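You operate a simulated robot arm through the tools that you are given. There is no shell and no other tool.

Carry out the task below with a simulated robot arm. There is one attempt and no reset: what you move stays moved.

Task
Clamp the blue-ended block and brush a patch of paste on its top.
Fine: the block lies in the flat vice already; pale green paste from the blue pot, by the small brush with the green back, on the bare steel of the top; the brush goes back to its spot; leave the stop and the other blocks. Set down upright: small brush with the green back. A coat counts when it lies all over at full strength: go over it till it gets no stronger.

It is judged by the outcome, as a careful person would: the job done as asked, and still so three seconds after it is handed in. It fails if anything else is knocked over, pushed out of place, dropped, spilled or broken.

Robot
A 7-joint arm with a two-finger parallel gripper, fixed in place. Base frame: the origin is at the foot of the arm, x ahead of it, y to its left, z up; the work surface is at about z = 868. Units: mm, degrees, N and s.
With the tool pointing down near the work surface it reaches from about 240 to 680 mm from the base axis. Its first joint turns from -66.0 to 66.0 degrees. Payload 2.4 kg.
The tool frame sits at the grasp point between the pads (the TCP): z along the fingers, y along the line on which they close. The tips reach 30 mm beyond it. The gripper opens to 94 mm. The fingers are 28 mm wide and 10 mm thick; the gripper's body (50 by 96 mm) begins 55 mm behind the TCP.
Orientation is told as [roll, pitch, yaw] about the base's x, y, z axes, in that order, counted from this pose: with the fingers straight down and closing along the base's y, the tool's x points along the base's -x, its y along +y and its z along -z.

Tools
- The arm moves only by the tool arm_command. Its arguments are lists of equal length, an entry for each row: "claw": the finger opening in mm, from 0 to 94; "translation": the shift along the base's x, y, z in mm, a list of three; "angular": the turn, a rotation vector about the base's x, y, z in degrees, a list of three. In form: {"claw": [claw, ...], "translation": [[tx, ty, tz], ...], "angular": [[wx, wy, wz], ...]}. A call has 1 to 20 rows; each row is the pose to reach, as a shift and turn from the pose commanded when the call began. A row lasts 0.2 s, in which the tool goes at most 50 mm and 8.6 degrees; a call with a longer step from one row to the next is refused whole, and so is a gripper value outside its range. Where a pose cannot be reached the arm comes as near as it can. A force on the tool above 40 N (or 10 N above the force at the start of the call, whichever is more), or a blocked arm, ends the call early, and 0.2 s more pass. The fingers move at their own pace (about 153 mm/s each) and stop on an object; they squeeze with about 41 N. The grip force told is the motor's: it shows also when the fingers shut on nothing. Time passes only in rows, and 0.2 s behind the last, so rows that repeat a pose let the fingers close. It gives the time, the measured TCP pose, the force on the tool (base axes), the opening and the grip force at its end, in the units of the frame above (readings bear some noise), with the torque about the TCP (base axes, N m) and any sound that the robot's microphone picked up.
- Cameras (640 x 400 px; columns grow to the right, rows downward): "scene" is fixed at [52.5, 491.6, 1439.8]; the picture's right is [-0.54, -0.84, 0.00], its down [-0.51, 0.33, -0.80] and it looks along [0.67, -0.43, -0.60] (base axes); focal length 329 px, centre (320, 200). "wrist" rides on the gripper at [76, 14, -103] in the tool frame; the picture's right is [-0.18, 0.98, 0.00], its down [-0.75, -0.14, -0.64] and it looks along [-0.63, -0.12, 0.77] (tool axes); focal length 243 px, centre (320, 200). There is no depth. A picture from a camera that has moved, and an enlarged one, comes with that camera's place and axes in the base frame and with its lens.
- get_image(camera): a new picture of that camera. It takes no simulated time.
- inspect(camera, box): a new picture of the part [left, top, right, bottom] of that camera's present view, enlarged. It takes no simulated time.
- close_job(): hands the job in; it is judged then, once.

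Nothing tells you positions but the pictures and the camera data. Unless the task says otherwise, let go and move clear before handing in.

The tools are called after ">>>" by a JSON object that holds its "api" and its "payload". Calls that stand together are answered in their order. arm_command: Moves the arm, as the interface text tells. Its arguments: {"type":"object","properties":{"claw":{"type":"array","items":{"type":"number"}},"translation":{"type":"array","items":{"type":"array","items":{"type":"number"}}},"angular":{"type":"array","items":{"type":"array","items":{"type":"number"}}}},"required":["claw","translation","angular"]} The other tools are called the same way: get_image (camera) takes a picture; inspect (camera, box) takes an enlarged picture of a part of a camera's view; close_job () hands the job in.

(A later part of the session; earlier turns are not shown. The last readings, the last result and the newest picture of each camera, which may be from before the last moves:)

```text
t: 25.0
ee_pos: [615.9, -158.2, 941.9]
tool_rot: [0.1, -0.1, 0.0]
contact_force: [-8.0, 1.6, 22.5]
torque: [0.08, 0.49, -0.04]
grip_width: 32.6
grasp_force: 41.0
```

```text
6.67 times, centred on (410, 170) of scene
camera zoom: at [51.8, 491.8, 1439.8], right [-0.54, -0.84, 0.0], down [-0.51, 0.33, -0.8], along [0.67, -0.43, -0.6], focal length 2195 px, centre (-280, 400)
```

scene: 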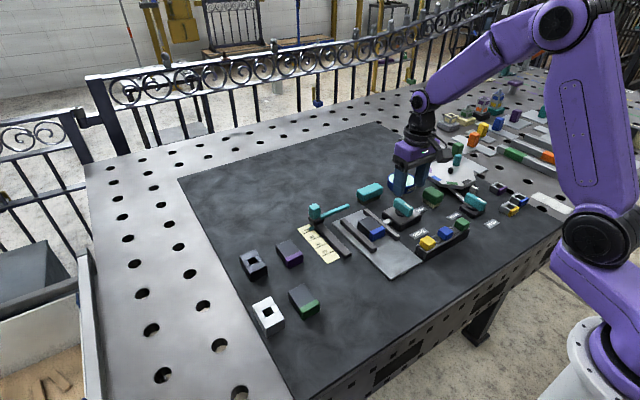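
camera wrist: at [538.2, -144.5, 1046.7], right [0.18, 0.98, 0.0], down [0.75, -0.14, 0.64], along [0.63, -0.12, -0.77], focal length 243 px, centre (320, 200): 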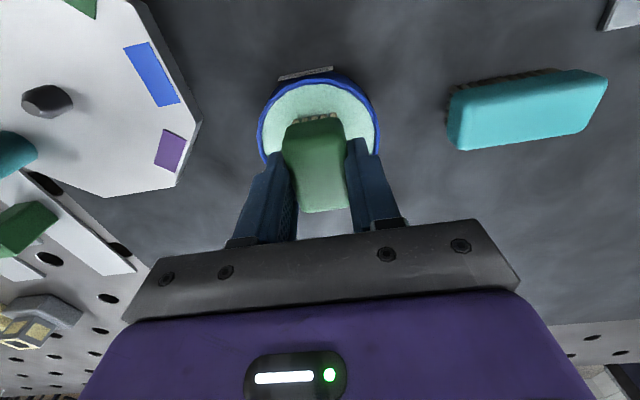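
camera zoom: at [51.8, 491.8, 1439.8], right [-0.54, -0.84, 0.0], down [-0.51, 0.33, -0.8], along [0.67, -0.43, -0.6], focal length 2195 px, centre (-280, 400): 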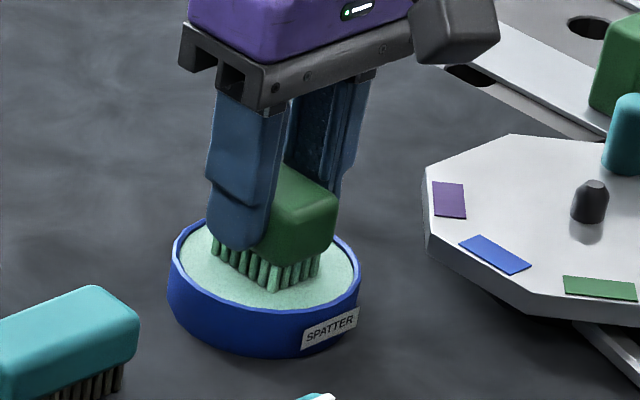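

The bristles have taken up the pale green paste (22 N contact). I'll lift straight up and look for drips or anything clinging.

>>> {"api": "arm_command", "payload": {"claw": [25, 25, 25, 25, 25, 25, 25], "translation": [[0, 0, 1], [0, 0, 3], [0, 0, 8], [0, 0, 20], [0, 0, 40], [0, 0, 55], [0, 0, 55]], "angular": [[0, 0, 0], [0, 0, 0], [0, 0, 0], [0, 0, 0], [0, 0, 0], [0, 0, 0], [0, 0, 0]]}}

>>> {"api": "inspect", "payload": {"camera": "scene", "box": [350, 110, 470, 200]}}

>>> {"api": "get_image", "payload": {"camera": "wrist"}}

```text
t: 26.6
ee_pos: [615.2, -158.2, 996.1]
tool_rot: [0.0, -0.1, 0.0]
contact_force: [0.1, -0.1, -0.9]
torque: [-0.03, 0.03, -0.01]
grip_width: 32.7
grasp_force: 40.8
```

```text
4.44 times, centred on (410, 155) of scene
camera zoom: at [52.5, 491.6, 1439.8], right [-0.54, -0.84, 0.0], down [-0.51, 0.33, -0.8], along [0.67, -0.43, -0.6], focal length 1463 px, centre (-80, 400)
```

zoom: 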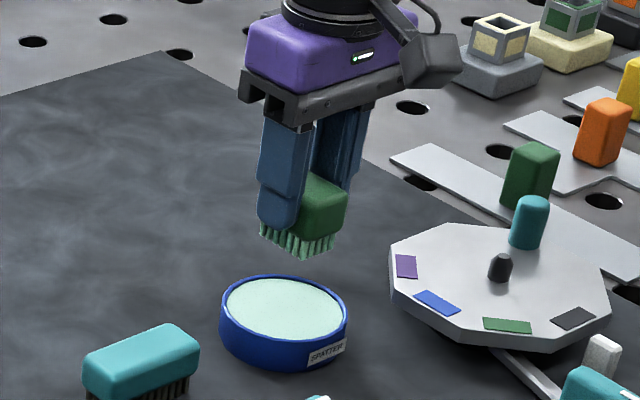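

```text
taken
camera wrist: at [537.4, -143.7, 1098.7], right [0.18, 0.98, 0.0], down [0.75, -0.14, 0.64], along [0.63, -0.12, -0.77], focal length 243 px, centre (320, 200)
```

wrist: 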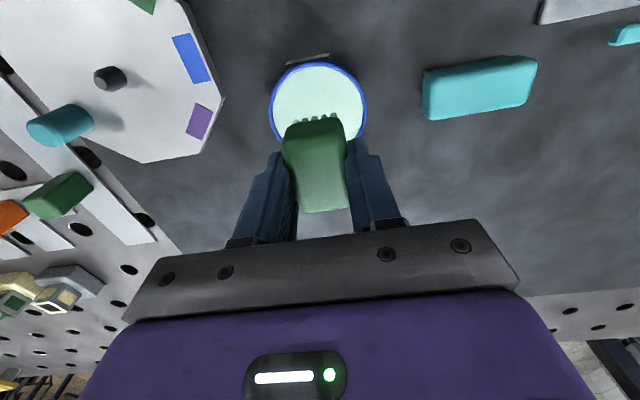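

Loaded with no drips. The bare steel top spans about x 481–528, y 45–83, at z ≈ 900; I'll carry the brush over it, staying high above everything.

>>> {"api": "arm_command", "payload": {"claw": [25, 25, 25, 25, 25, 25, 25, 25, 25, 25, 25], "translation": [[-5, 12, 5], [-15, 35, 5], [-28, 60, 5], [-41, 86, 5], [-54, 112, 5], [-68, 138, 5], [-82, 164, 5], [-95, 190, 5], [-104, 210, 5], [-108.6, 222, 0], [-108.6, 222, 0]], "angular": [[0, 0, 0], [0, 0, 0], [0, 0, 0], [0, 0, 0], [0, 0, 0], [0, 0, 0], [0, 0, 0], [0, 0, 0], [0, 0, 0], [0, 0, 0], [0, 0, 0]]}}

>>> {"api": "get_image", "payload": {"camera": "wrist"}}

>>> {"api": "get_image", "payload": {"camera": "scene"}}

>>> {"api": "inspect", "payload": {"camera": "scene", "box": [310, 170, 430, 260]}}

```text
t: 29.0
ee_pos: [507.1, 62.9, 994.5]
tool_rot: [0.0, 0.0, 0.0]
contact_force: [0.7, -1.2, -0.2]
torque: [-0.01, 0.03, -0.02]
grip_width: 32.7
grasp_force: 40.6
```

```text
taken
camera wrist: at [429.9, 77.8, 1098.1], right [0.18, 0.98, 0.0], down [0.75, -0.14, 0.64], along [0.63, -0.12, -0.77], focal length 243 px, centre (320, 200)
```

wrist: 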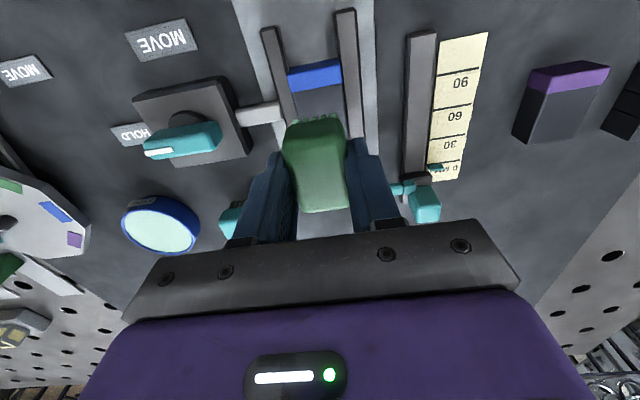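

```text
taken
```

scene: 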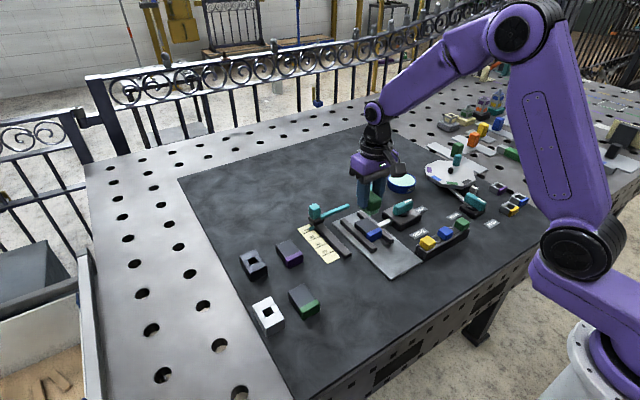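

```text
4.44 times, centred on (370, 215) of scene
camera zoom: at [52.5, 491.6, 1439.8], right [-0.54, -0.84, 0.0], down [-0.51, 0.33, -0.8], along [0.67, -0.43, -0.6], focal length 1463 px, centre (98, 133)
```

zoom: 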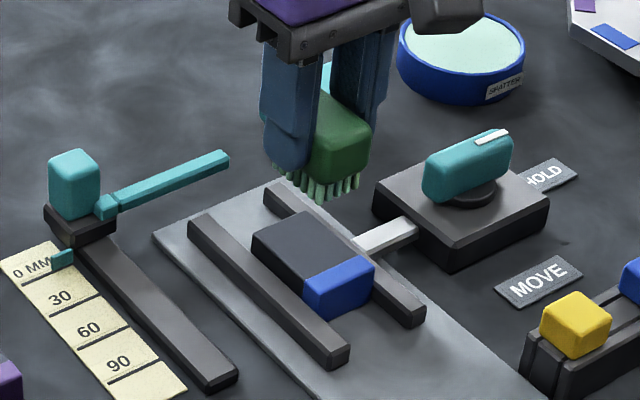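

>>> {"api": "inspect", "payload": {"camera": "wrist", "box": [250, 30, 410, 150]}}

>>> {"api": "inspect", "payload": {"camera": "scene", "box": [400, 180, 480, 240]}}

```text
3.33 times, centred on (330, 90) of wrist
camera zoom: at [429.9, 77.8, 1098.1], right [0.18, 0.98, 0.0], down [0.75, -0.14, 0.64], along [0.63, -0.12, -0.77], focal length 809 px, centre (287, 567)
```

zoom: 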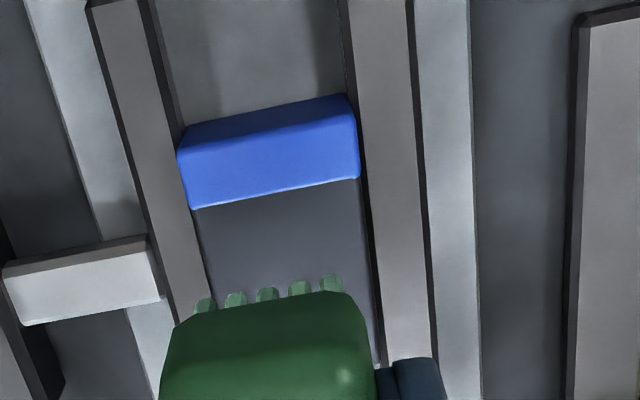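

```text
6.67 times, centred on (440, 210) of scene
camera zoom: at [52.5, 491.6, 1439.8], right [-0.54, -0.84, 0.0], down [-0.51, 0.33, -0.8], along [0.67, -0.43, -0.6], focal length 2195 px, centre (-480, 133)
```

zoom: 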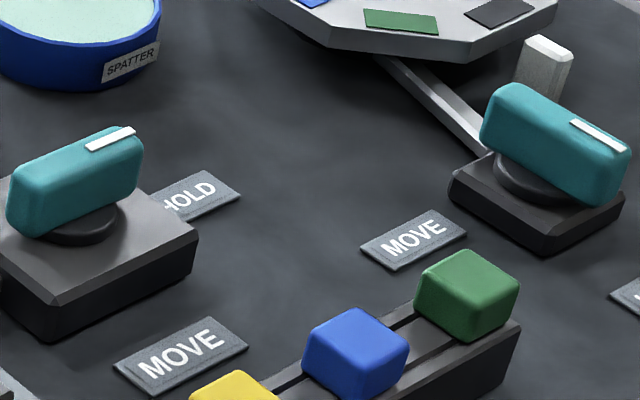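

The brush is lined up over the steel; its bristle footprint looks about 38 × 28 mm. I'll lower to just above the top and then touch gently.

>>> {"api": "arm_command", "payload": {"claw": [25, 25, 25, 25, 25], "translation": [[0, 0.5, -15], [0, 0.5, -30], [0, 0.5, -38], [0, 0.5, -42], [0, 0.5, -42]], "angular": [[0, 0, 0], [0, 0, 0], [0, 0, 0], [0, 0, 0], [0, 0, 0]]}}

>>> {"api": "inspect", "payload": {"camera": "scene", "box": [330, 190, 410, 250]}}

>>> {"api": "inspect", "payload": {"camera": "wrist", "box": [250, 30, 410, 150]}}

```text
t: 30.2
ee_pos: [507.2, 62.8, 952.5]
tool_rot: [0.0, 0.0, 0.0]
contact_force: [-1.3, 0.2, 0.4]
torque: [0.01, -0.01, -0.02]
grip_width: 32.7
grasp_force: 41.0
```

```text
6.67 times, centred on (370, 220) of scene
camera zoom: at [52.5, 491.6, 1439.8], right [-0.54, -0.84, 0.0], down [-0.51, 0.33, -0.8], along [0.67, -0.43, -0.6], focal length 2195 px, centre (-13, 67)
```

zoom: 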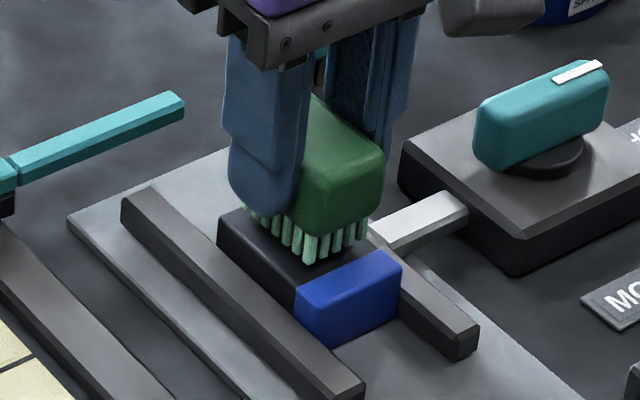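

```text
3.33 times, centred on (330, 90) of wrist
camera zoom: at [429.5, 77.6, 1056.1], right [0.18, 0.98, 0.0], down [0.75, -0.14, 0.64], along [0.63, -0.12, -0.77], focal length 809 px, centre (287, 567)
```

zoom: 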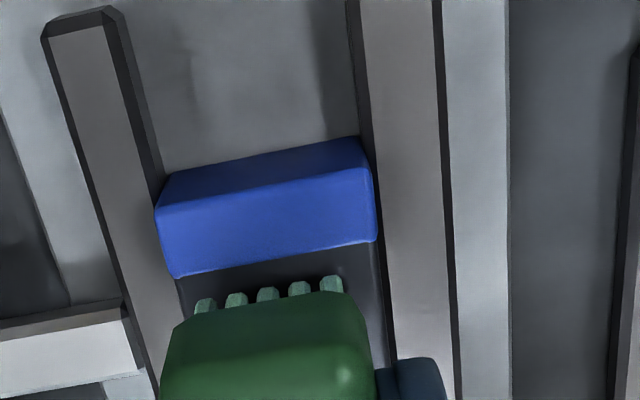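

Still about 2–3 mm above the steel. I'll touch down in small steps.

>>> {"api": "arm_command", "payload": {"claw": [25, 25, 25], "translation": [[0, 1, -1.5], [0, 1, -3], [0, 1, -3]], "angular": [[0, 0, 0], [0, 0, 0], [0, 0, 0]]}}

>>> {"api": "inspect", "payload": {"camera": "scene", "box": [330, 190, 410, 250]}}

```text
t: 31.0
ee_pos: [506.7, 65.1, 949.8]
tool_rot: [0.0, 0.0, 0.1]
contact_force: [0.3, 0.0, 0.1]
torque: [0.03, 0.01, -0.01]
grip_width: 32.9
grasp_force: 41.2
```

```text
6.67 times, centred on (370, 220) of scene
camera zoom: at [52.5, 491.6, 1439.8], right [-0.54, -0.84, 0.0], down [-0.51, 0.33, -0.8], along [0.67, -0.43, -0.6], focal length 2195 px, centre (-13, 67)
```

zoom: 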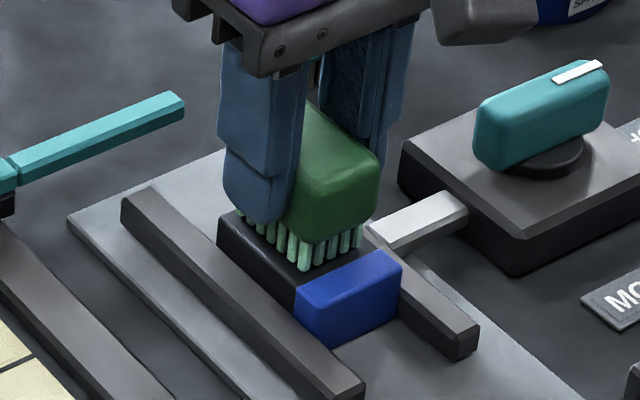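

>>> {"api": "arm_command", "payload": {"claw": [25, 25], "translation": [[0, 0, -1], [0, 0, -1.5]], "angular": [[0, 0, 0], [0, 0, 0]]}}

>>> {"api": "inspect", "payload": {"camera": "scene", "box": [330, 190, 410, 250]}}

```text
t: 31.6
ee_pos: [507.7, 65.5, 949.6]
tool_rot: [0.0, -0.1, 0.0]
contact_force: [-1.1, -1.5, 12.1]
torque: [-0.02, 0.14, 0.0]
grip_width: 32.7
grasp_force: 41.2
```

```text
6.67 times, centred on (370, 220) of scene
camera zoom: at [52.3, 491.6, 1439.8], right [-0.54, -0.84, 0.0], down [-0.51, 0.33, -0.8], along [0.67, -0.43, -0.6], focal length 2195 px, centre (-13, 67)
```

zoom: 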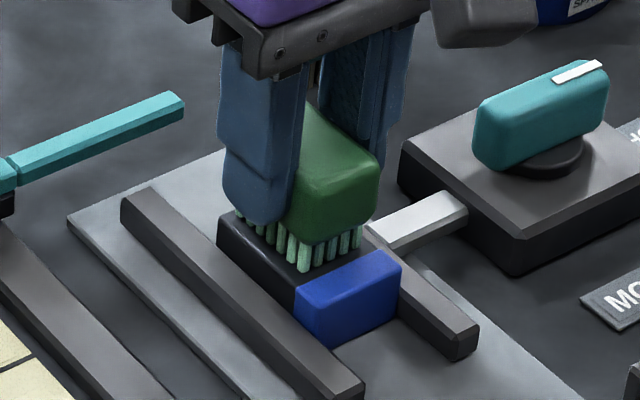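

In contact at about 12 N. I'll make slow strokes across the steel, staying clear of the blue end.

>>> {"api": "arm_command", "payload": {"claw": [25, 25, 25, 25, 25, 25, 25, 25, 25, 25, 25, 25, 25, 25, 25, 25, 25], "translation": [[0, 4, 0], [0, 7, 0], [0, 2, 0], [0, -3, 0], [0, -7, 0], [3, -7, 0], [3, -2, 0], [3, 3, 0], [3, 7, 0], [0, 7, 0], [-2.5, 7, 0], [-2.5, 2, 0], [-2.5, -3, 0], [-2.5, -7, 0], [0, -7, 0], [0, -3, 0], [0, 0, 0]], "angular": [[0, 0, 0], [0, 0, 0], [0, 0, 0], [0, 0, 0], [0, 0, 0], [0, 0, 0], [0, 0, 0], [0, 0, 0], [0, 0, 0], [0, 0, 0], [0, 0, 0], [0, 0, 0], [0, 0, 0], [0, 0, 0], [0, 0, 0], [0, 0, 0], [0, 0, 0]]}}

>>> {"api": "inspect", "payload": {"camera": "scene", "box": [330, 190, 410, 250]}}

>>> {"api": "inspect", "payload": {"camera": "wrist", "box": [250, 30, 410, 150]}}

```text
t: 35.2
ee_pos: [507.3, 62.5, 948.6]
tool_rot: [0.0, -0.2, -0.2]
contact_force: [-0.2, -8.7, 23.6]
torque: [-0.35, 0.11, 0.04]
grip_width: 33.0
grasp_force: 40.9
```

```text
6.67 times, centred on (370, 220) of scene
camera zoom: at [52.1, 491.3, 1439.9], right [-0.54, -0.84, 0.0], down [-0.51, 0.33, -0.8], along [0.67, -0.43, -0.6], focal length 2195 px, centre (-13, 67)
```

zoom: 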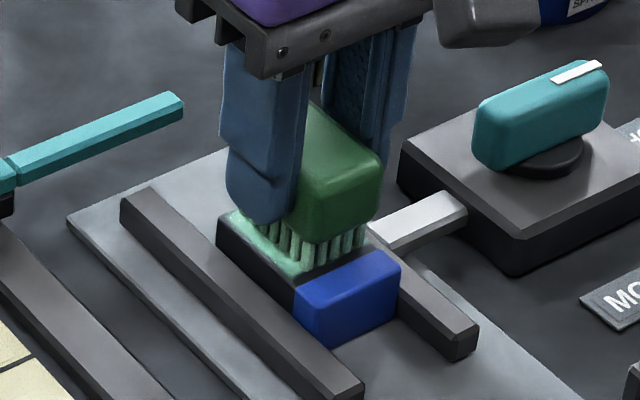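

```text
3.33 times, centred on (330, 90) of wrist
camera zoom: at [429.6, 77.9, 1052.0], right [0.19, 0.98, 0.0], down [0.75, -0.14, 0.64], along [0.63, -0.12, -0.76], focal length 809 px, centre (287, 567)
```

zoom: 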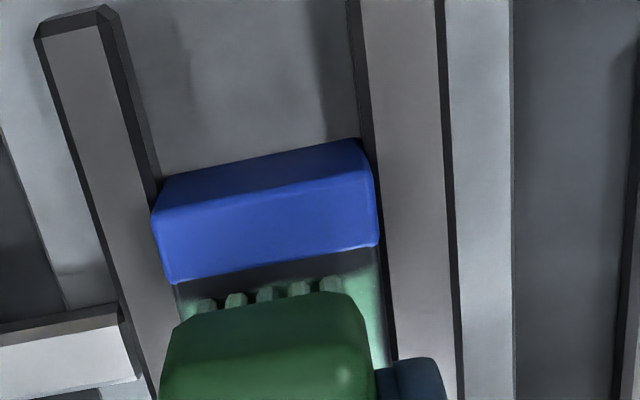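

Paste is going on. I'll lift and look at the coverage so far.

>>> {"api": "arm_command", "payload": {"claw": [25, 25, 25, 25, 25], "translation": [[0, 0, 3], [0, 0, 15], [0, 0, 35], [30, 0, 60], [30, 0, 60]], "angular": [[0, 0, 0], [0, 0, 0], [0, 0, 0], [0, 0, 0], [0, 0, 0]]}}

>>> {"api": "inspect", "payload": {"camera": "scene", "box": [330, 190, 410, 250]}}

>>> {"api": "inspect", "payload": {"camera": "wrist", "box": [250, 10, 410, 130]}}

```text
t: 36.4
ee_pos: [535.2, 64.7, 1009.7]
tool_rot: [0.0, 0.0, -0.1]
contact_force: [0.4, 1.0, 0.3]
torque: [0.03, 0.01, -0.03]
grip_width: 33.0
grasp_force: 41.0
```

```text
6.67 times, centred on (370, 220) of scene
camera zoom: at [52.5, 491.6, 1439.8], right [-0.54, -0.84, 0.0], down [-0.51, 0.33, -0.8], along [0.67, -0.43, -0.6], focal length 2195 px, centre (-13, 67)
```

zoom: 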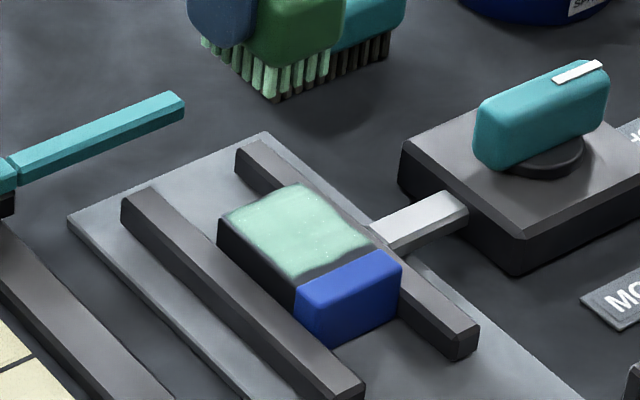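

```text
3.33 times, centred on (330, 70) of wrist
camera zoom: at [459.0, 78.1, 1113.1], right [0.18, 0.98, 0.0], down [0.75, -0.14, 0.64], along [0.63, -0.12, -0.77], focal length 809 px, centre (287, 633)
```

zoom: 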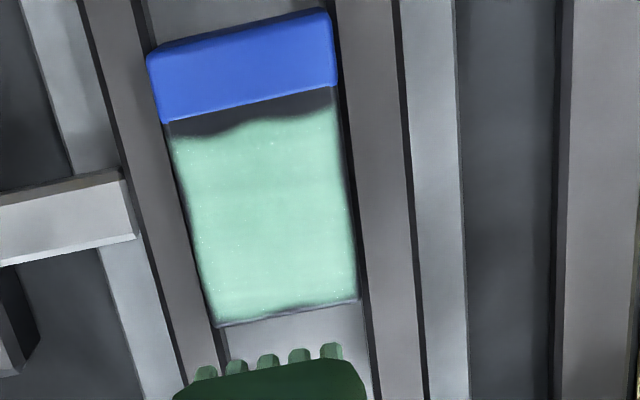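

Good coverage already: only a strip about 5 mm wide beside the blue end and thin edges remain bare. I'll go back down and work closer to the border, a couple of millimetres at a time.

>>> {"api": "arm_command", "payload": {"claw": [25, 25, 25, 25, 25, 25, 25, 25, 25, 25, 25, 25, 25, 25, 25, 25, 25, 25, 25], "translation": [[-15, 0, -25], [-33, 0, -45], [-33, 0, -56], [-33, 0, -59.2], [-33, 4, -59.8], [-33, 8, -59.8], [-34, 8, -59.8], [-34, 3, -59.8], [-34, -3, -59.8], [-34, -8, -59.8], [-34.5, -8, -59.8], [-34.5, -3, -59.8], [-34.5, 3, -59.8], [-34.5, 8, -59.8], [-34, 3, -59.8], [-34, -3, -55], [-34, 0, -40], [-20, 0, -20], [0, 0, 0]], "angular": [[0, 0, 0], [0, 0, 0], [0, 0, 0], [0, 0, 0], [0, 0, 0], [0, 0, 0], [0, 0, 0], [0, 0, 0], [0, 0, 0], [0, 0, 0], [0, 0, 0], [0, 0, 0], [0, 0, 0], [0, 0, 0], [0, 0, 0], [0, 0, 0], [0, 0, 0], [0, 0, 0], [0, 0, 0]]}}

>>> {"api": "inspect", "payload": {"camera": "wrist", "box": [250, 10, 410, 130]}}

>>> {"api": "inspect", "payload": {"camera": "scene", "box": [330, 190, 410, 250]}}

```text
t: 40.4
ee_pos: [536.4, 65.9, 1006.8]
tool_rot: [0.1, 0.1, 0.0]
contact_force: [0.5, -0.3, -0.2]
torque: [-0.01, -0.02, 0.0]
grip_width: 33.0
grasp_force: 41.4
```

```text
3.33 times, centred on (330, 70) of wrist
camera zoom: at [459.2, 78.9, 1111.6], right [0.18, 0.98, 0.0], down [0.75, -0.14, 0.64], along [0.63, -0.12, -0.77], focal length 809 px, centre (287, 633)
```

zoom: 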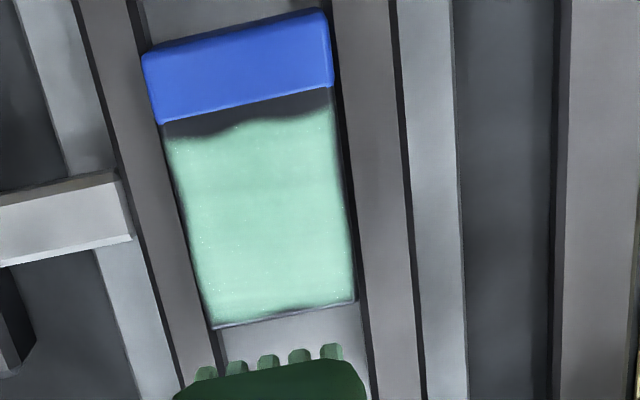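

```text
6.67 times, centred on (370, 220) of scene
camera zoom: at [52.5, 491.6, 1439.8], right [-0.54, -0.84, 0.0], down [-0.51, 0.33, -0.8], along [0.67, -0.43, -0.6], focal length 2195 px, centre (-13, 67)
```

zoom: 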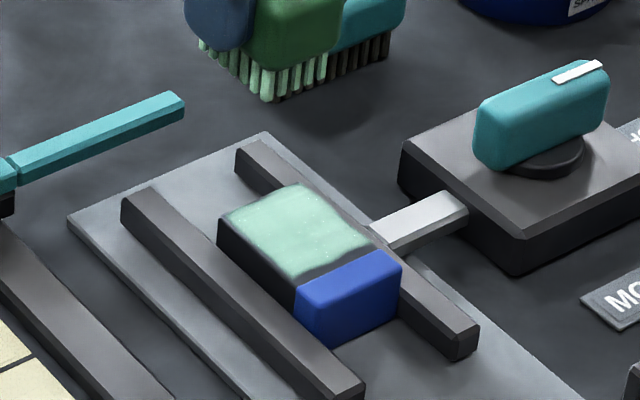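

The painted area looks the same shape as before, so I need to compare strength. I'll take a close baseline picture from this pose before doing more.

>>> {"api": "inspect", "payload": {"camera": "wrist", "box": [285, 25, 349, 105]}}

>>> {"api": "inspect", "payload": {"camera": "scene", "box": [352, 208, 384, 232]}}

>>> {"api": "inspect", "payload": {"camera": "scene", "box": [350, 180, 382, 204]}}

```text
5.00 times, centred on (317, 65) of wrist
camera zoom: at [459.2, 78.9, 1111.6], right [0.18, 0.98, 0.0], down [0.75, -0.14, 0.64], along [0.63, -0.12, -0.77], focal length 1213 px, centre (335, 875)
```

zoom: 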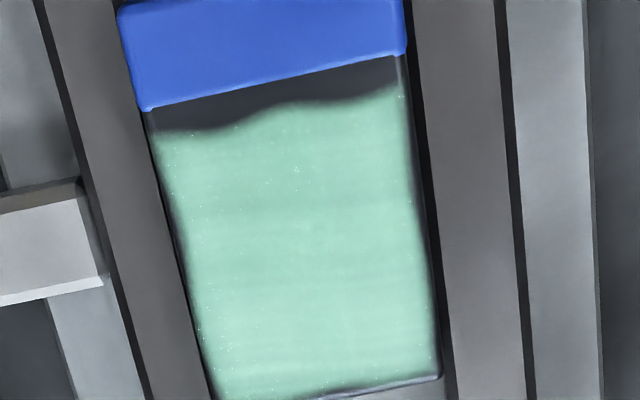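

```text
16.00 times, centred on (368, 220) of scene
camera zoom: at [52.5, 491.6, 1439.8], right [-0.54, -0.84, 0.0], down [-0.51, 0.33, -0.8], along [0.67, -0.43, -0.6], focal length 5268 px, centre (-448, -120)
```

zoom: 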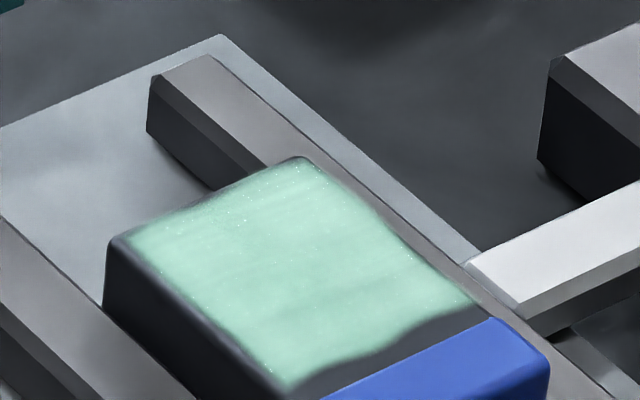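

```text
16.00 times, centred on (366, 192) of scene
camera zoom: at [52.5, 491.6, 1439.8], right [-0.54, -0.84, 0.0], down [-0.51, 0.33, -0.8], along [0.67, -0.43, -0.6], focal length 5268 px, centre (-416, 328)
```

zoom: 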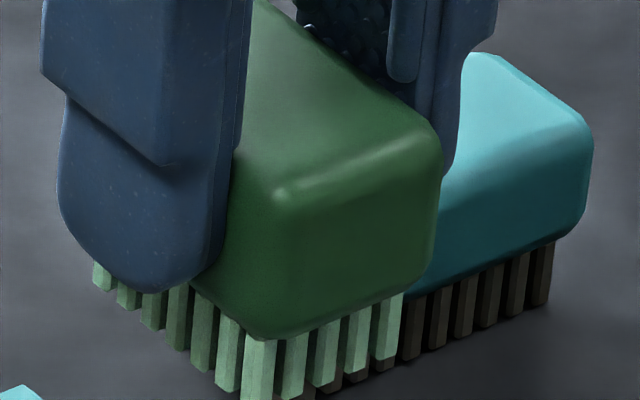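

The coat covers nearly all the steel but I can't tell yet whether it's at full strength. I'll reload the brush at the pot and go over it again.

>>> {"api": "arm_command", "payload": {"claw": [25, 25, 25, 25, 25, 25, 25, 25, 25, 25, 25, 25, 25, 25, 25, 25, 25], "translation": [[5, -15, 0], [14, -40, 0], [24, -68, 0], [34, -96, 0], [44, -124, 0], [54, -152, 0], [64, -180, 0], [73, -206, 0], [78.6, -223.5, 0], [78.6, -223.5, 0], [78.6, -223.5, -20], [78.6, -223.5, -45], [78.6, -223.5, -60], [78.6, -223.5, -65], [78.6, -223.5, -67], [78.6, -223.5, -68], [78.6, -223.5, -68]], "angular": [[0, 0, 0], [0, 0, 0], [0, 0, 0], [0, 0, 0], [0, 0, 0], [0, 0, 0], [0, 0, 0], [0, 0, 0], [0, 0, 0], [0, 0, 0], [0, 0, 0], [0, 0, 0], [0, 0, 0], [0, 0, 0], [0, 0, 0], [0, 0, 0], [0, 0, 0]]}}

>>> {"api": "inspect", "payload": {"camera": "scene", "box": [370, 140, 450, 200]}}

>>> {"api": "inspect", "payload": {"camera": "scene", "box": [330, 190, 410, 250]}}

```text
t: 44.0
ee_pos: [614.9, -157.7, 942.6]
tool_rot: [-0.1, -0.1, 0.0]
contact_force: [-7.1, -0.3, 20.0]
torque: [0.04, 0.34, 0.02]
grip_width: 33.1
grasp_force: 40.9
```

```text
6.67 times, centred on (410, 170) of scene
camera zoom: at [51.9, 491.7, 1439.8], right [-0.54, -0.84, 0.0], down [-0.51, 0.33, -0.8], along [0.67, -0.43, -0.6], focal length 2195 px, centre (-280, 400)
```

zoom: 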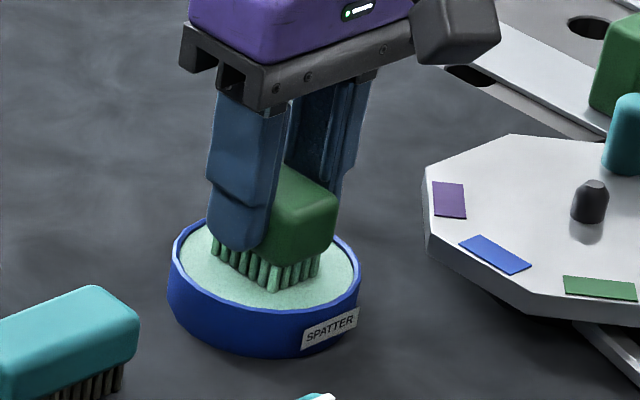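

```text
6.67 times, centred on (370, 220) of scene
camera zoom: at [51.9, 491.7, 1439.8], right [-0.54, -0.84, 0.0], down [-0.51, 0.33, -0.8], along [0.67, -0.43, -0.6], focal length 2195 px, centre (-13, 67)
```

zoom: 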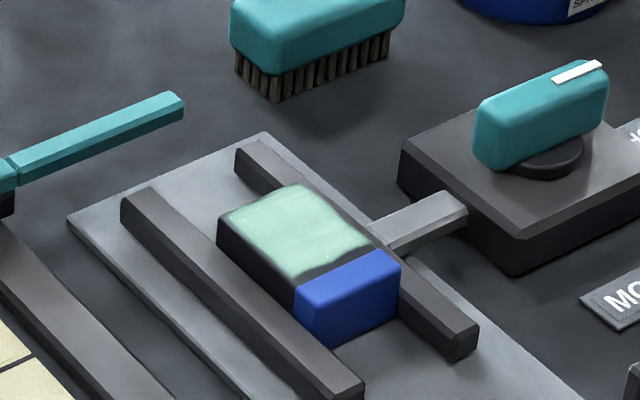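

Reloaded. I'll lift and return over the block, stopping just above the coat.

>>> {"api": "arm_command", "payload": {"claw": [25, 25, 25, 25, 25, 25, 25, 25, 25, 25, 25, 25, 25, 25, 25, 25, 25, 25, 25], "translation": [[0, 0, 2], [0, 0, 8], [0, 0, 25], [0, 0, 50], [0, 0, 68], [-8, 16, 68], [-20, 40, 68], [-33, 68, 68], [-46, 95, 68], [-59, 122, 68], [-72, 149, 68], [-85, 176, 68], [-97, 200, 68], [-106, 217, 68], [-108.6, 223.5, 60], [-108.6, 223.5, 40], [-108.6, 223.5, 20], [-108.6, 223.5, 12], [-108.6, 223.5, 12]], "angular": [[0, 0, 0], [0, 0, 0], [0, 0, 0], [0, 0, 0], [0, 0, 0], [0, 0, 0], [0, 0, 0], [0, 0, 0], [0, 0, 0], [0, 0, 0], [0, 0, 0], [0, 0, 0], [0, 0, 0], [0, 0, 0], [0, 0, 0], [0, 0, 0], [0, 0, 0], [0, 0, 0], [0, 0, 0]]}}

>>> {"api": "inspect", "payload": {"camera": "wrist", "box": [250, 30, 410, 150]}}

```text
t: 48.0
ee_pos: [506.3, 65.5, 952.0]
tool_rot: [0.0, 0.0, 0.0]
contact_force: [0.4, 0.9, -0.3]
torque: [0.02, 0.0, 0.01]
grip_width: 32.9
grasp_force: 40.9
```

```text
3.33 times, centred on (330, 90) of wrist
camera zoom: at [428.7, 78.6, 1055.5], right [0.18, 0.98, 0.0], down [0.75, -0.14, 0.64], along [0.63, -0.12, -0.77], focal length 809 px, centre (287, 567)
```

zoom: 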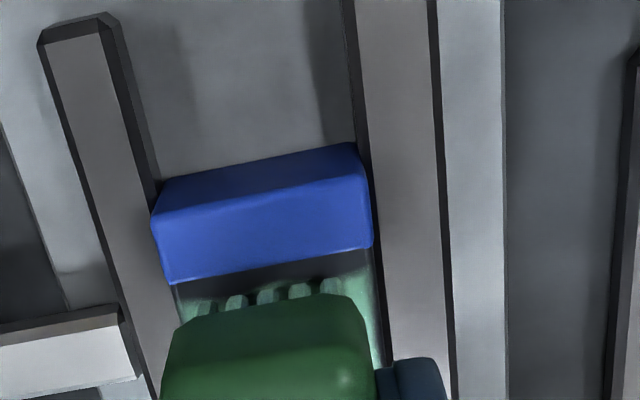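

>>> {"api": "arm_command", "payload": {"claw": [25, 25, 25, 25, 25, 25, 25, 25, 25, 25, 25, 25, 25, 25, 25, 25, 25, 25, 25, 25], "translation": [[0, 0, -2.5], [0, 0, -4], [0, 4, -4], [0, 8, -4], [3, 8, -4], [3, 3, -4], [3, -3, -4], [3, -8, -4], [0, -8, -4], [0, -3, -4], [0, 3, -4], [0, 8, -4], [-3, 8, -4], [-3, 3, -4], [-3, -3, -4], [-3, -8, -4], [-4.5, -8, -4], [-4.5, -3, -4], [-4.5, 3, -4], [-4.5, 8, -4]], "angular": [[0, 0, 0], [0, 0, 0], [0, 0, 0], [0, 0, 0], [0, 0, 0], [0, 0, 0], [0, 0, 0], [0, 0, 0], [0, 0, 0], [0, 0, 0], [0, 0, 0], [0, 0, 0], [0, 0, 0], [0, 0, 0], [0, 0, 0], [0, 0, 0], [0, 0, 0], [0, 0, 0], [0, 0, 0], [0, 0, 0]]}}

>>> {"api": "inspect", "payload": {"camera": "wrist", "box": [250, 30, 410, 150]}}

>>> {"api": "inspect", "payload": {"camera": "scene", "box": [330, 190, 410, 250]}}

```text
t: 52.2
ee_pos: [500.4, 73.6, 948.6]
tool_rot: [0.0, 0.1, 0.0]
contact_force: [-0.8, -6.4, 14.6]
torque: [-0.25, -0.12, -0.07]
grip_width: 32.7
grasp_force: 41.1
```

```text
3.33 times, centred on (330, 90) of wrist
camera zoom: at [424.0, 87.3, 1052.4], right [0.18, 0.98, 0.0], down [0.75, -0.14, 0.64], along [0.63, -0.12, -0.77], focal length 809 px, centre (287, 567)
```

zoom: 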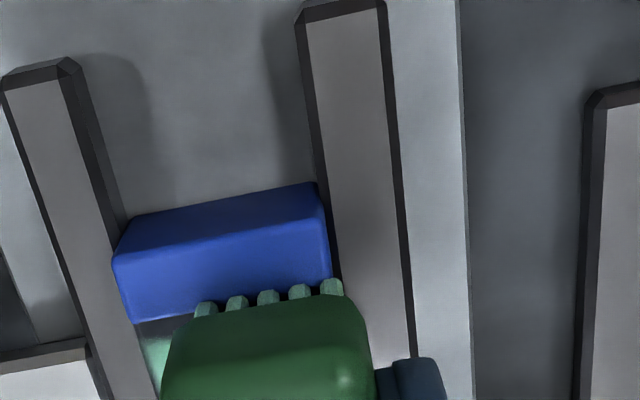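

```text
6.67 times, centred on (370, 220) of scene
camera zoom: at [52.2, 491.4, 1439.9], right [-0.54, -0.84, 0.0], down [-0.51, 0.33, -0.8], along [0.67, -0.43, -0.6], focal length 2195 px, centre (-13, 67)
```

zoom: 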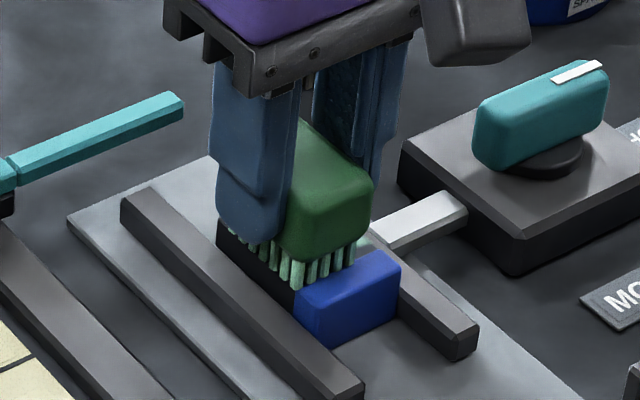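

Contact is fine and the bristles have run right up to the blue border. I'll lift back to the same viewing pose and compare with the baseline.

>>> {"api": "arm_command", "payload": {"claw": [25, 25, 25, 25, 25, 25], "translation": [[0.5, 0, 3], [2, 0, 12], [8, -4, 30], [22, -8, 50], [34.5, -8, 60], [34.5, -8, 60]], "angular": [[0, 0, 0], [0, 0, 0], [0, 0, 0], [0, 0, 0], [0, 0, 0], [0, 0, 0]]}}

>>> {"api": "inspect", "payload": {"camera": "wrist", "box": [285, 25, 349, 105]}}

>>> {"api": "inspect", "payload": {"camera": "scene", "box": [352, 208, 384, 232]}}

>>> {"api": "inspect", "payload": {"camera": "wrist", "box": [250, 10, 410, 130]}}

```text
t: 53.6
ee_pos: [535.5, 65.8, 1008.5]
tool_rot: [0.0, 0.1, 0.0]
contact_force: [0.2, 0.0, 0.0]
torque: [-0.03, -0.02, 0.01]
grip_width: 33.0
grasp_force: 40.9
```

```text
5.00 times, centred on (317, 65) of wrist
camera zoom: at [459.0, 80.1, 1112.0], right [0.18, 0.98, 0.0], down [0.75, -0.14, 0.64], along [0.63, -0.12, -0.77], focal length 1213 px, centre (335, 875)
```

zoom: 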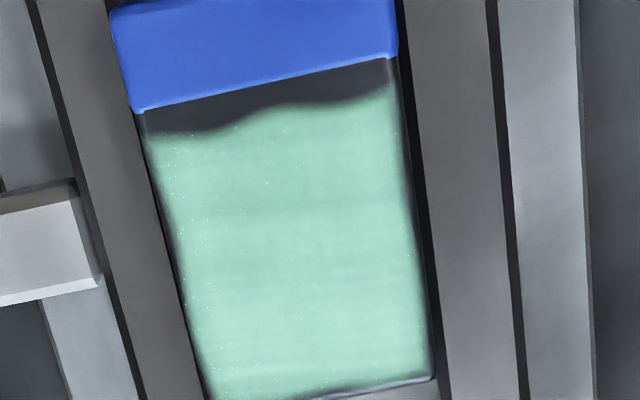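

```text
16.00 times, centred on (368, 220) of scene
camera zoom: at [52.5, 491.6, 1439.8], right [-0.54, -0.84, 0.0], down [-0.51, 0.33, -0.8], along [0.67, -0.43, -0.6], focal length 5268 px, centre (-448, -120)
```

zoom: 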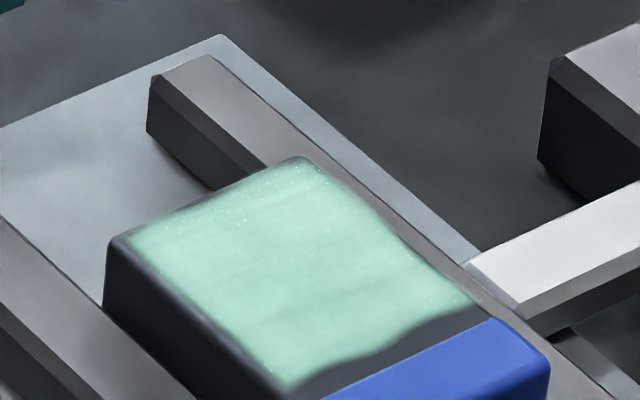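

```text
3.33 times, centred on (330, 70) of wrist
camera zoom: at [459.0, 80.1, 1112.0], right [0.18, 0.98, 0.0], down [0.75, -0.14, 0.64], along [0.63, -0.12, -0.77], focal length 809 px, centre (287, 633)
```

zoom: 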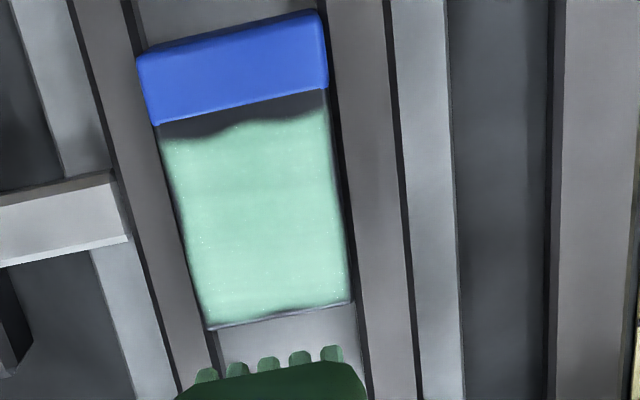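

The coat's outline and shade match the baseline, so it looks saturated. I'll do one more full pass all over, edges and corners included, to make sure it gets no stronger.

>>> {"api": "arm_command", "payload": {"claw": [25, 25, 25, 25, 25, 25, 25, 25, 25, 25, 25, 25, 25, 25, 25, 25, 25, 25, 25, 25], "translation": [[-15, 0, -25], [-28, 0, -45], [-28, 0, -56], [-28, 0, -59], [-28, 4, -60], [-28, 9, -60], [-26, 9, -60], [-26, 3, -60], [-26, -3, -60], [-26, -9, -60], [-30, -9, -60], [-30, -3, -60], [-30, 3, -60], [-30, 9, -60], [-34, 9, -60], [-34, 3, -60], [-34, -3, -60], [-34, -9, -60], [-30, -6, -60], [-30, 0, -60]], "angular": [[0, 0, 0], [0, 0, 0], [0, 0, 0], [0, 0, 0], [0, 0, 0], [0, 0, 0], [0, 0, 0], [0, 0, 0], [0, 0, 0], [0, 0, 0], [0, 0, 0], [0, 0, 0], [0, 0, 0], [0, 0, 0], [0, 0, 0], [0, 0, 0], [0, 0, 0], [0, 0, 0], [0, 0, 0], [0, 0, 0]]}}

>>> {"api": "inspect", "payload": {"camera": "scene", "box": [330, 190, 410, 250]}}

```text
t: 57.6
ee_pos: [504.1, 57.8, 948.3]
tool_rot: [-0.2, 0.2, 0.0]
contact_force: [-0.6, 0.9, 8.4]
torque: [0.05, -0.15, 0.01]
grip_width: 32.8
grasp_force: 40.9
stopped in row 19: the force on the tool passed its limit at 43 N (the readings are from after the stop); the commanded pose is now the measured one
```

```text
6.67 times, centred on (370, 220) of scene
camera zoom: at [52.3, 491.6, 1439.8], right [-0.54, -0.84, 0.0], down [-0.51, 0.33, -0.8], along [0.67, -0.43, -0.6], focal length 2195 px, centre (-13, 67)
```

zoom: 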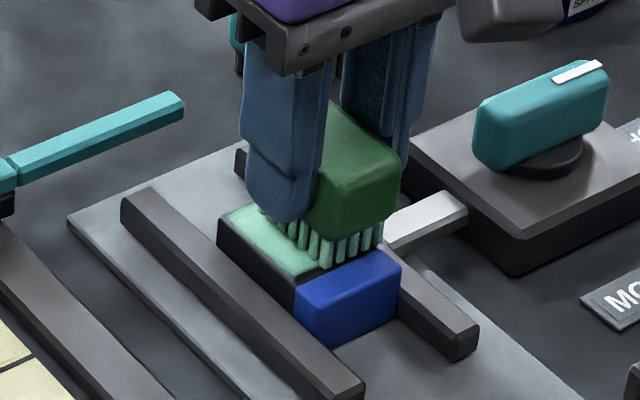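

The force briefly passed the limit while reversing at the edge, so the arm paused; nothing looks moved. I'll lift off and check the coat, block and brush grip.

>>> {"api": "arm_command", "payload": {"claw": [25, 25, 25, 25, 25, 25], "translation": [[0, 0, 3], [0, 0, 12], [6, 3, 30], [20, 7.8, 50], [31.9, 7.8, 59.9], [31.9, 7.8, 59.9]], "angular": [[0, 0, 0], [0, 0, 0], [0, 0, 0], [0, 0, 0], [0, 0, 0], [0, 0, 0]]}}

>>> {"api": "inspect", "payload": {"camera": "wrist", "box": [285, 25, 349, 105]}}

>>> {"api": "inspect", "payload": {"camera": "scene", "box": [352, 208, 384, 232]}}

>>> {"api": "inspect", "payload": {"camera": "scene", "box": [320, 160, 420, 250]}}

>>> {"api": "get_image", "payload": {"camera": "wrist"}}

```text
t: 59.0
ee_pos: [535.5, 63.9, 1009.3]
tool_rot: [-0.1, 0.4, 0.0]
contact_force: [0.2, -0.1, -0.4]
torque: [-0.02, 0.0, 0.02]
grip_width: 32.8
grasp_force: 41.1
```

```text
5.00 times, centred on (317, 65) of wrist
camera zoom: at [459.1, 78.4, 1113.4], right [0.18, 0.98, 0.0], down [0.76, -0.14, 0.64], along [0.63, -0.12, -0.77], focal length 1213 px, centre (335, 875)
```

zoom: 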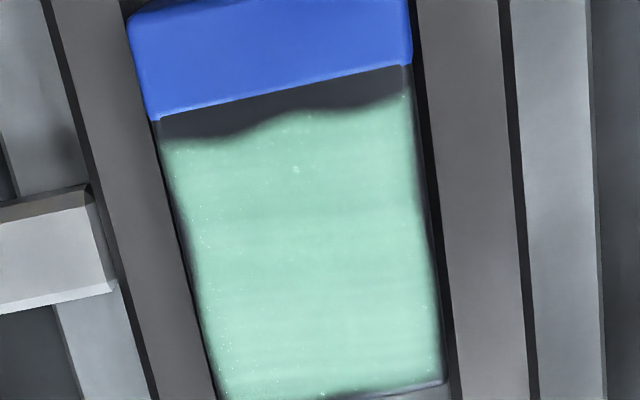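

```text
16.00 times, centred on (368, 220) of scene
camera zoom: at [52.5, 491.6, 1439.8], right [-0.54, -0.84, 0.0], down [-0.51, 0.33, -0.8], along [0.67, -0.43, -0.6], focal length 5268 px, centre (-448, -120)
```

zoom: 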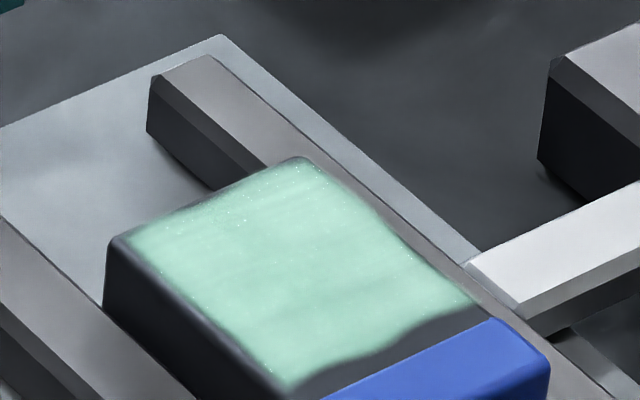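

```text
4.44 times, centred on (370, 205) of scene
camera zoom: at [52.5, 491.6, 1439.8], right [-0.54, -0.84, 0.0], down [-0.51, 0.33, -0.8], along [0.67, -0.43, -0.6], focal length 1463 px, centre (98, 178)
```

zoom: 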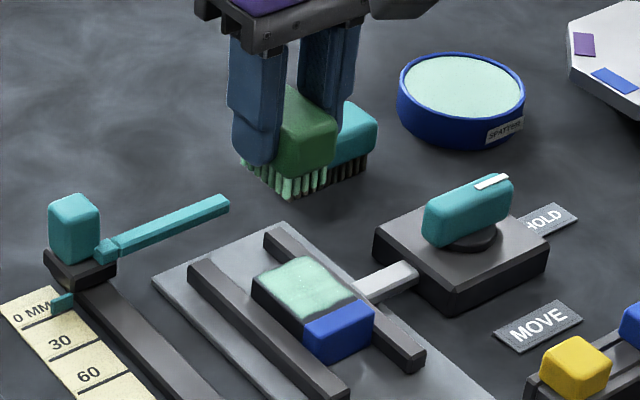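

```text
taken
camera wrist: at [459.1, 78.4, 1113.4], right [0.18, 0.98, 0.0], down [0.76, -0.14, 0.64], along [0.63, -0.12, -0.77], focal length 243 px, centre (320, 200)
```

wrist: 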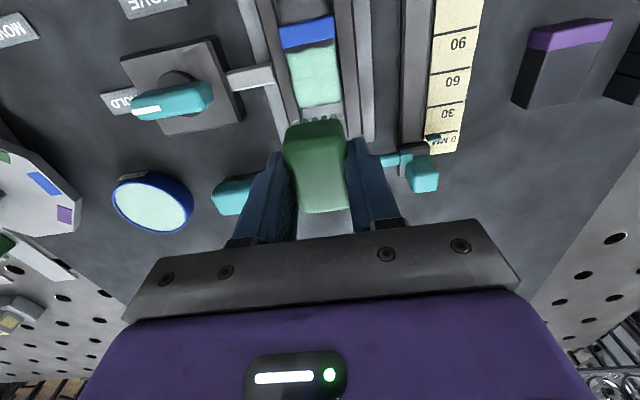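

The coat is unchanged to the eye. To be certain it's at full strength I'll reload once more and give it a last thorough going-over, first levelling out the tiny tilt the pause left in the commanded pose.

>>> {"api": "arm_command", "payload": {"claw": [25, 25, 25, 25, 25, 25, 25, 25, 25, 25, 25, 25, 25], "translation": [[0, 0, 0], [5, -15, 0], [14, -40, 0], [24, -68, 0], [34, -96, 0], [44, -124, 0], [54, -152, 0], [64, -180, 0], [73, -206, 0], [78.6, -222.5, 0], [78.6, -222.5, -20], [78.6, -222.5, -40], [78.6, -222.5, -40]], "angular": [[0.1, -0.4, 0], [0.1, -0.4, 0], [0.1, -0.4, 0], [0.1, -0.4, 0], [0.1, -0.4, 0], [0.1, -0.4, 0], [0.1, -0.4, 0], [0.1, -0.4, 0], [0.1, -0.4, 0], [0.1, -0.4, 0], [0.1, -0.4, 0], [0.1, -0.4, 0], [0.1, -0.4, 0]]}}

>>> {"api": "get_image", "payload": {"camera": "wrist"}}

>>> {"api": "inspect", "payload": {"camera": "scene", "box": [350, 120, 450, 200]}}

```text
t: 61.8
ee_pos: [614.4, -158.0, 967.2]
tool_rot: [0.0, 0.0, 0.0]
contact_force: [0.1, -0.2, 0.0]
torque: [-0.01, 0.0, 0.0]
grip_width: 33.0
grasp_force: 41.4
```

```text
taken
camera wrist: at [537.4, -143.8, 1071.4], right [0.18, 0.98, 0.0], down [0.75, -0.14, 0.64], along [0.63, -0.12, -0.77], focal length 243 px, centre (320, 200)
```

wrist: 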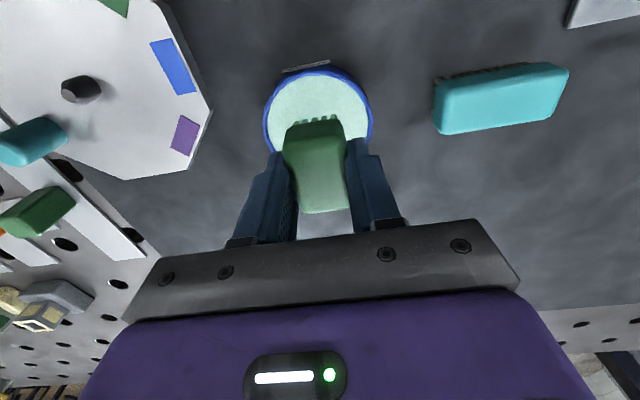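

```text
5.00 times, centred on (400, 160) of scene
camera zoom: at [52.5, 491.6, 1439.8], right [-0.54, -0.84, 0.0], down [-0.51, 0.33, -0.8], along [0.67, -0.43, -0.6], focal length 1646 px, centre (-80, 400)
```

zoom: 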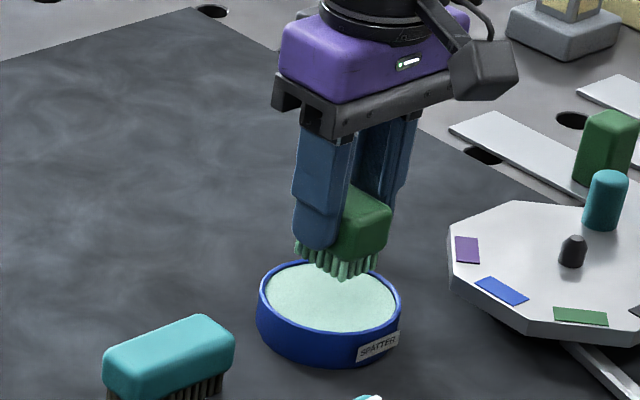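

>>> {"api": "arm_command", "payload": {"claw": [25, 25, 25, 25, 25, 25], "translation": [[0, 0, -12], [0, 0, -22], [0, 0, -26], [0, 0, -27], [0, 0, -27.7], [0, 0, -27.7]], "angular": [[0, 0, 0], [0, 0, 0], [0, 0, 0], [0, 0, 0], [0, 0, 0], [0, 0, 0]]}}

```text
t: 63.2
ee_pos: [614.0, -158.1, 941.6]
tool_rot: [0.0, 0.1, 0.0]
contact_force: [-1.2, 0.4, 6.6]
torque: [0.01, 0.1, 0.02]
grip_width: 32.7
grasp_force: 40.9
```

>>> {"api": "arm_command", "payload": {"claw": [25, 25, 25, 25, 25, 25, 25, 25, 25, 25, 25, 25, 25, 25, 25, 25, 25, 25, 25, 25], "translation": [[0, 0, -1], [0, 0, -1], [0, 0, 2], [0, 0, 8], [0, 0, 25], [0, 0, 50], [0, 0, 67], [-8, 16, 67], [-20, 40, 67], [-33, 68, 67], [-46, 95, 67], [-59, 122, 67], [-72, 149, 67], [-85, 176, 67], [-97, 200, 67], [-106, 217, 67], [-108.2, 223.6, 60], [-108.2, 223.6, 40], [-108.2, 223.6, 20], [-108.2, 223.6, 11]], "angular": [[0, 0, 0], [0, 0, 0], [0, 0, 0], [0, 0, 0], [0, 0, 0], [0, 0, 0], [0, 0, 0], [0, 0, 0], [0, 0, 0], [0, 0, 0], [0, 0, 0], [0, 0, 0], [0, 0, 0], [0, 0, 0], [0, 0, 0], [0, 0, 0], [0, 0, 0], [0, 0, 0], [0, 0, 0], [0, 0, 0]]}}

>>> {"api": "inspect", "payload": {"camera": "wrist", "box": [250, 30, 410, 150]}}

>>> {"api": "inspect", "payload": {"camera": "scene", "box": [330, 190, 410, 250]}}

```text
t: 67.4
ee_pos: [506.3, 66.5, 951.4]
tool_rot: [0.0, 0.0, 0.1]
contact_force: [0.3, -0.4, -0.7]
torque: [0.01, -0.01, 0.0]
grip_width: 32.8
grasp_force: 40.9
```

```text
3.33 times, centred on (330, 90) of wrist
camera zoom: at [428.8, 79.9, 1054.2], right [0.18, 0.98, 0.0], down [0.75, -0.14, 0.64], along [0.63, -0.12, -0.77], focal length 809 px, centre (287, 567)
```

zoom: 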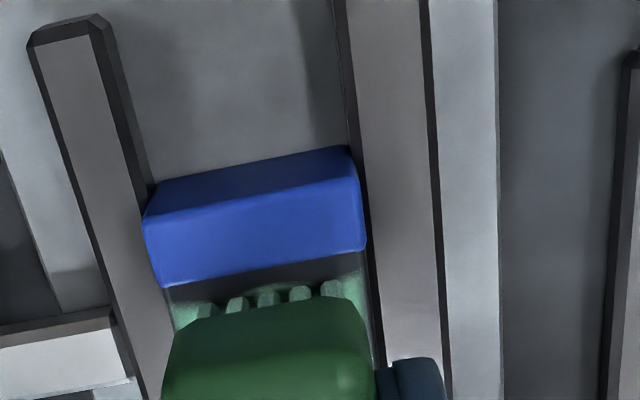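

```text
6.67 times, centred on (370, 220) of scene
camera zoom: at [52.5, 491.6, 1439.8], right [-0.54, -0.84, 0.0], down [-0.51, 0.33, -0.8], along [0.67, -0.43, -0.6], focal length 2195 px, centre (-13, 67)
```

zoom: 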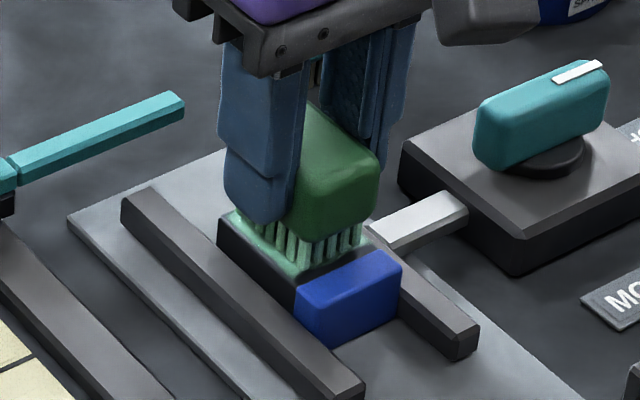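

>>> {"api": "arm_command", "payload": {"claw": [25, 25, 25, 25, 25, 25, 25, 25, 25, 25, 25, 25, 25, 25, 25, 25, 25, 25, 25], "translation": [[0, 0, -2], [0, 0, -3.2], [0, 4, -3.2], [0, 7.5, -3.2], [3, 7.5, -3.2], [3, 3, -3.2], [3, -3, -3.2], [3, -8, -3.2], [0, -8, -3.2], [0, -3, -3.2], [0, 3, -3.2], [0, 7.5, -3.2], [-3, 7.5, -3.2], [-3, 3, -3.2], [-3, -3, -3.2], [-3, -8, -3.2], [-3, -4, -3.2], [-3, 1, -3.2], [-3, 1, -3.2]], "angular": [[0, 0, 0], [0, 0, 0], [0, 0, 0], [0, 0, 0], [0, 0, 0], [0, 0, 0], [0, 0, 0], [0, 0, 0], [0, 0, 0], [0, 0, 0], [0, 0, 0], [0, 0, 0], [0, 0, 0], [0, 0, 0], [0, 0, 0], [0, 0, 0], [0, 0, 0], [0, 0, 0], [0, 0, 0]]}}

```text
t: 71.4
ee_pos: [502.3, 66.0, 947.8]
tool_rot: [0.1, -0.1, 0.0]
contact_force: [-0.1, -5.8, 14.0]
torque: [-0.27, -0.07, -0.04]
grip_width: 32.9
grasp_force: 41.3
```

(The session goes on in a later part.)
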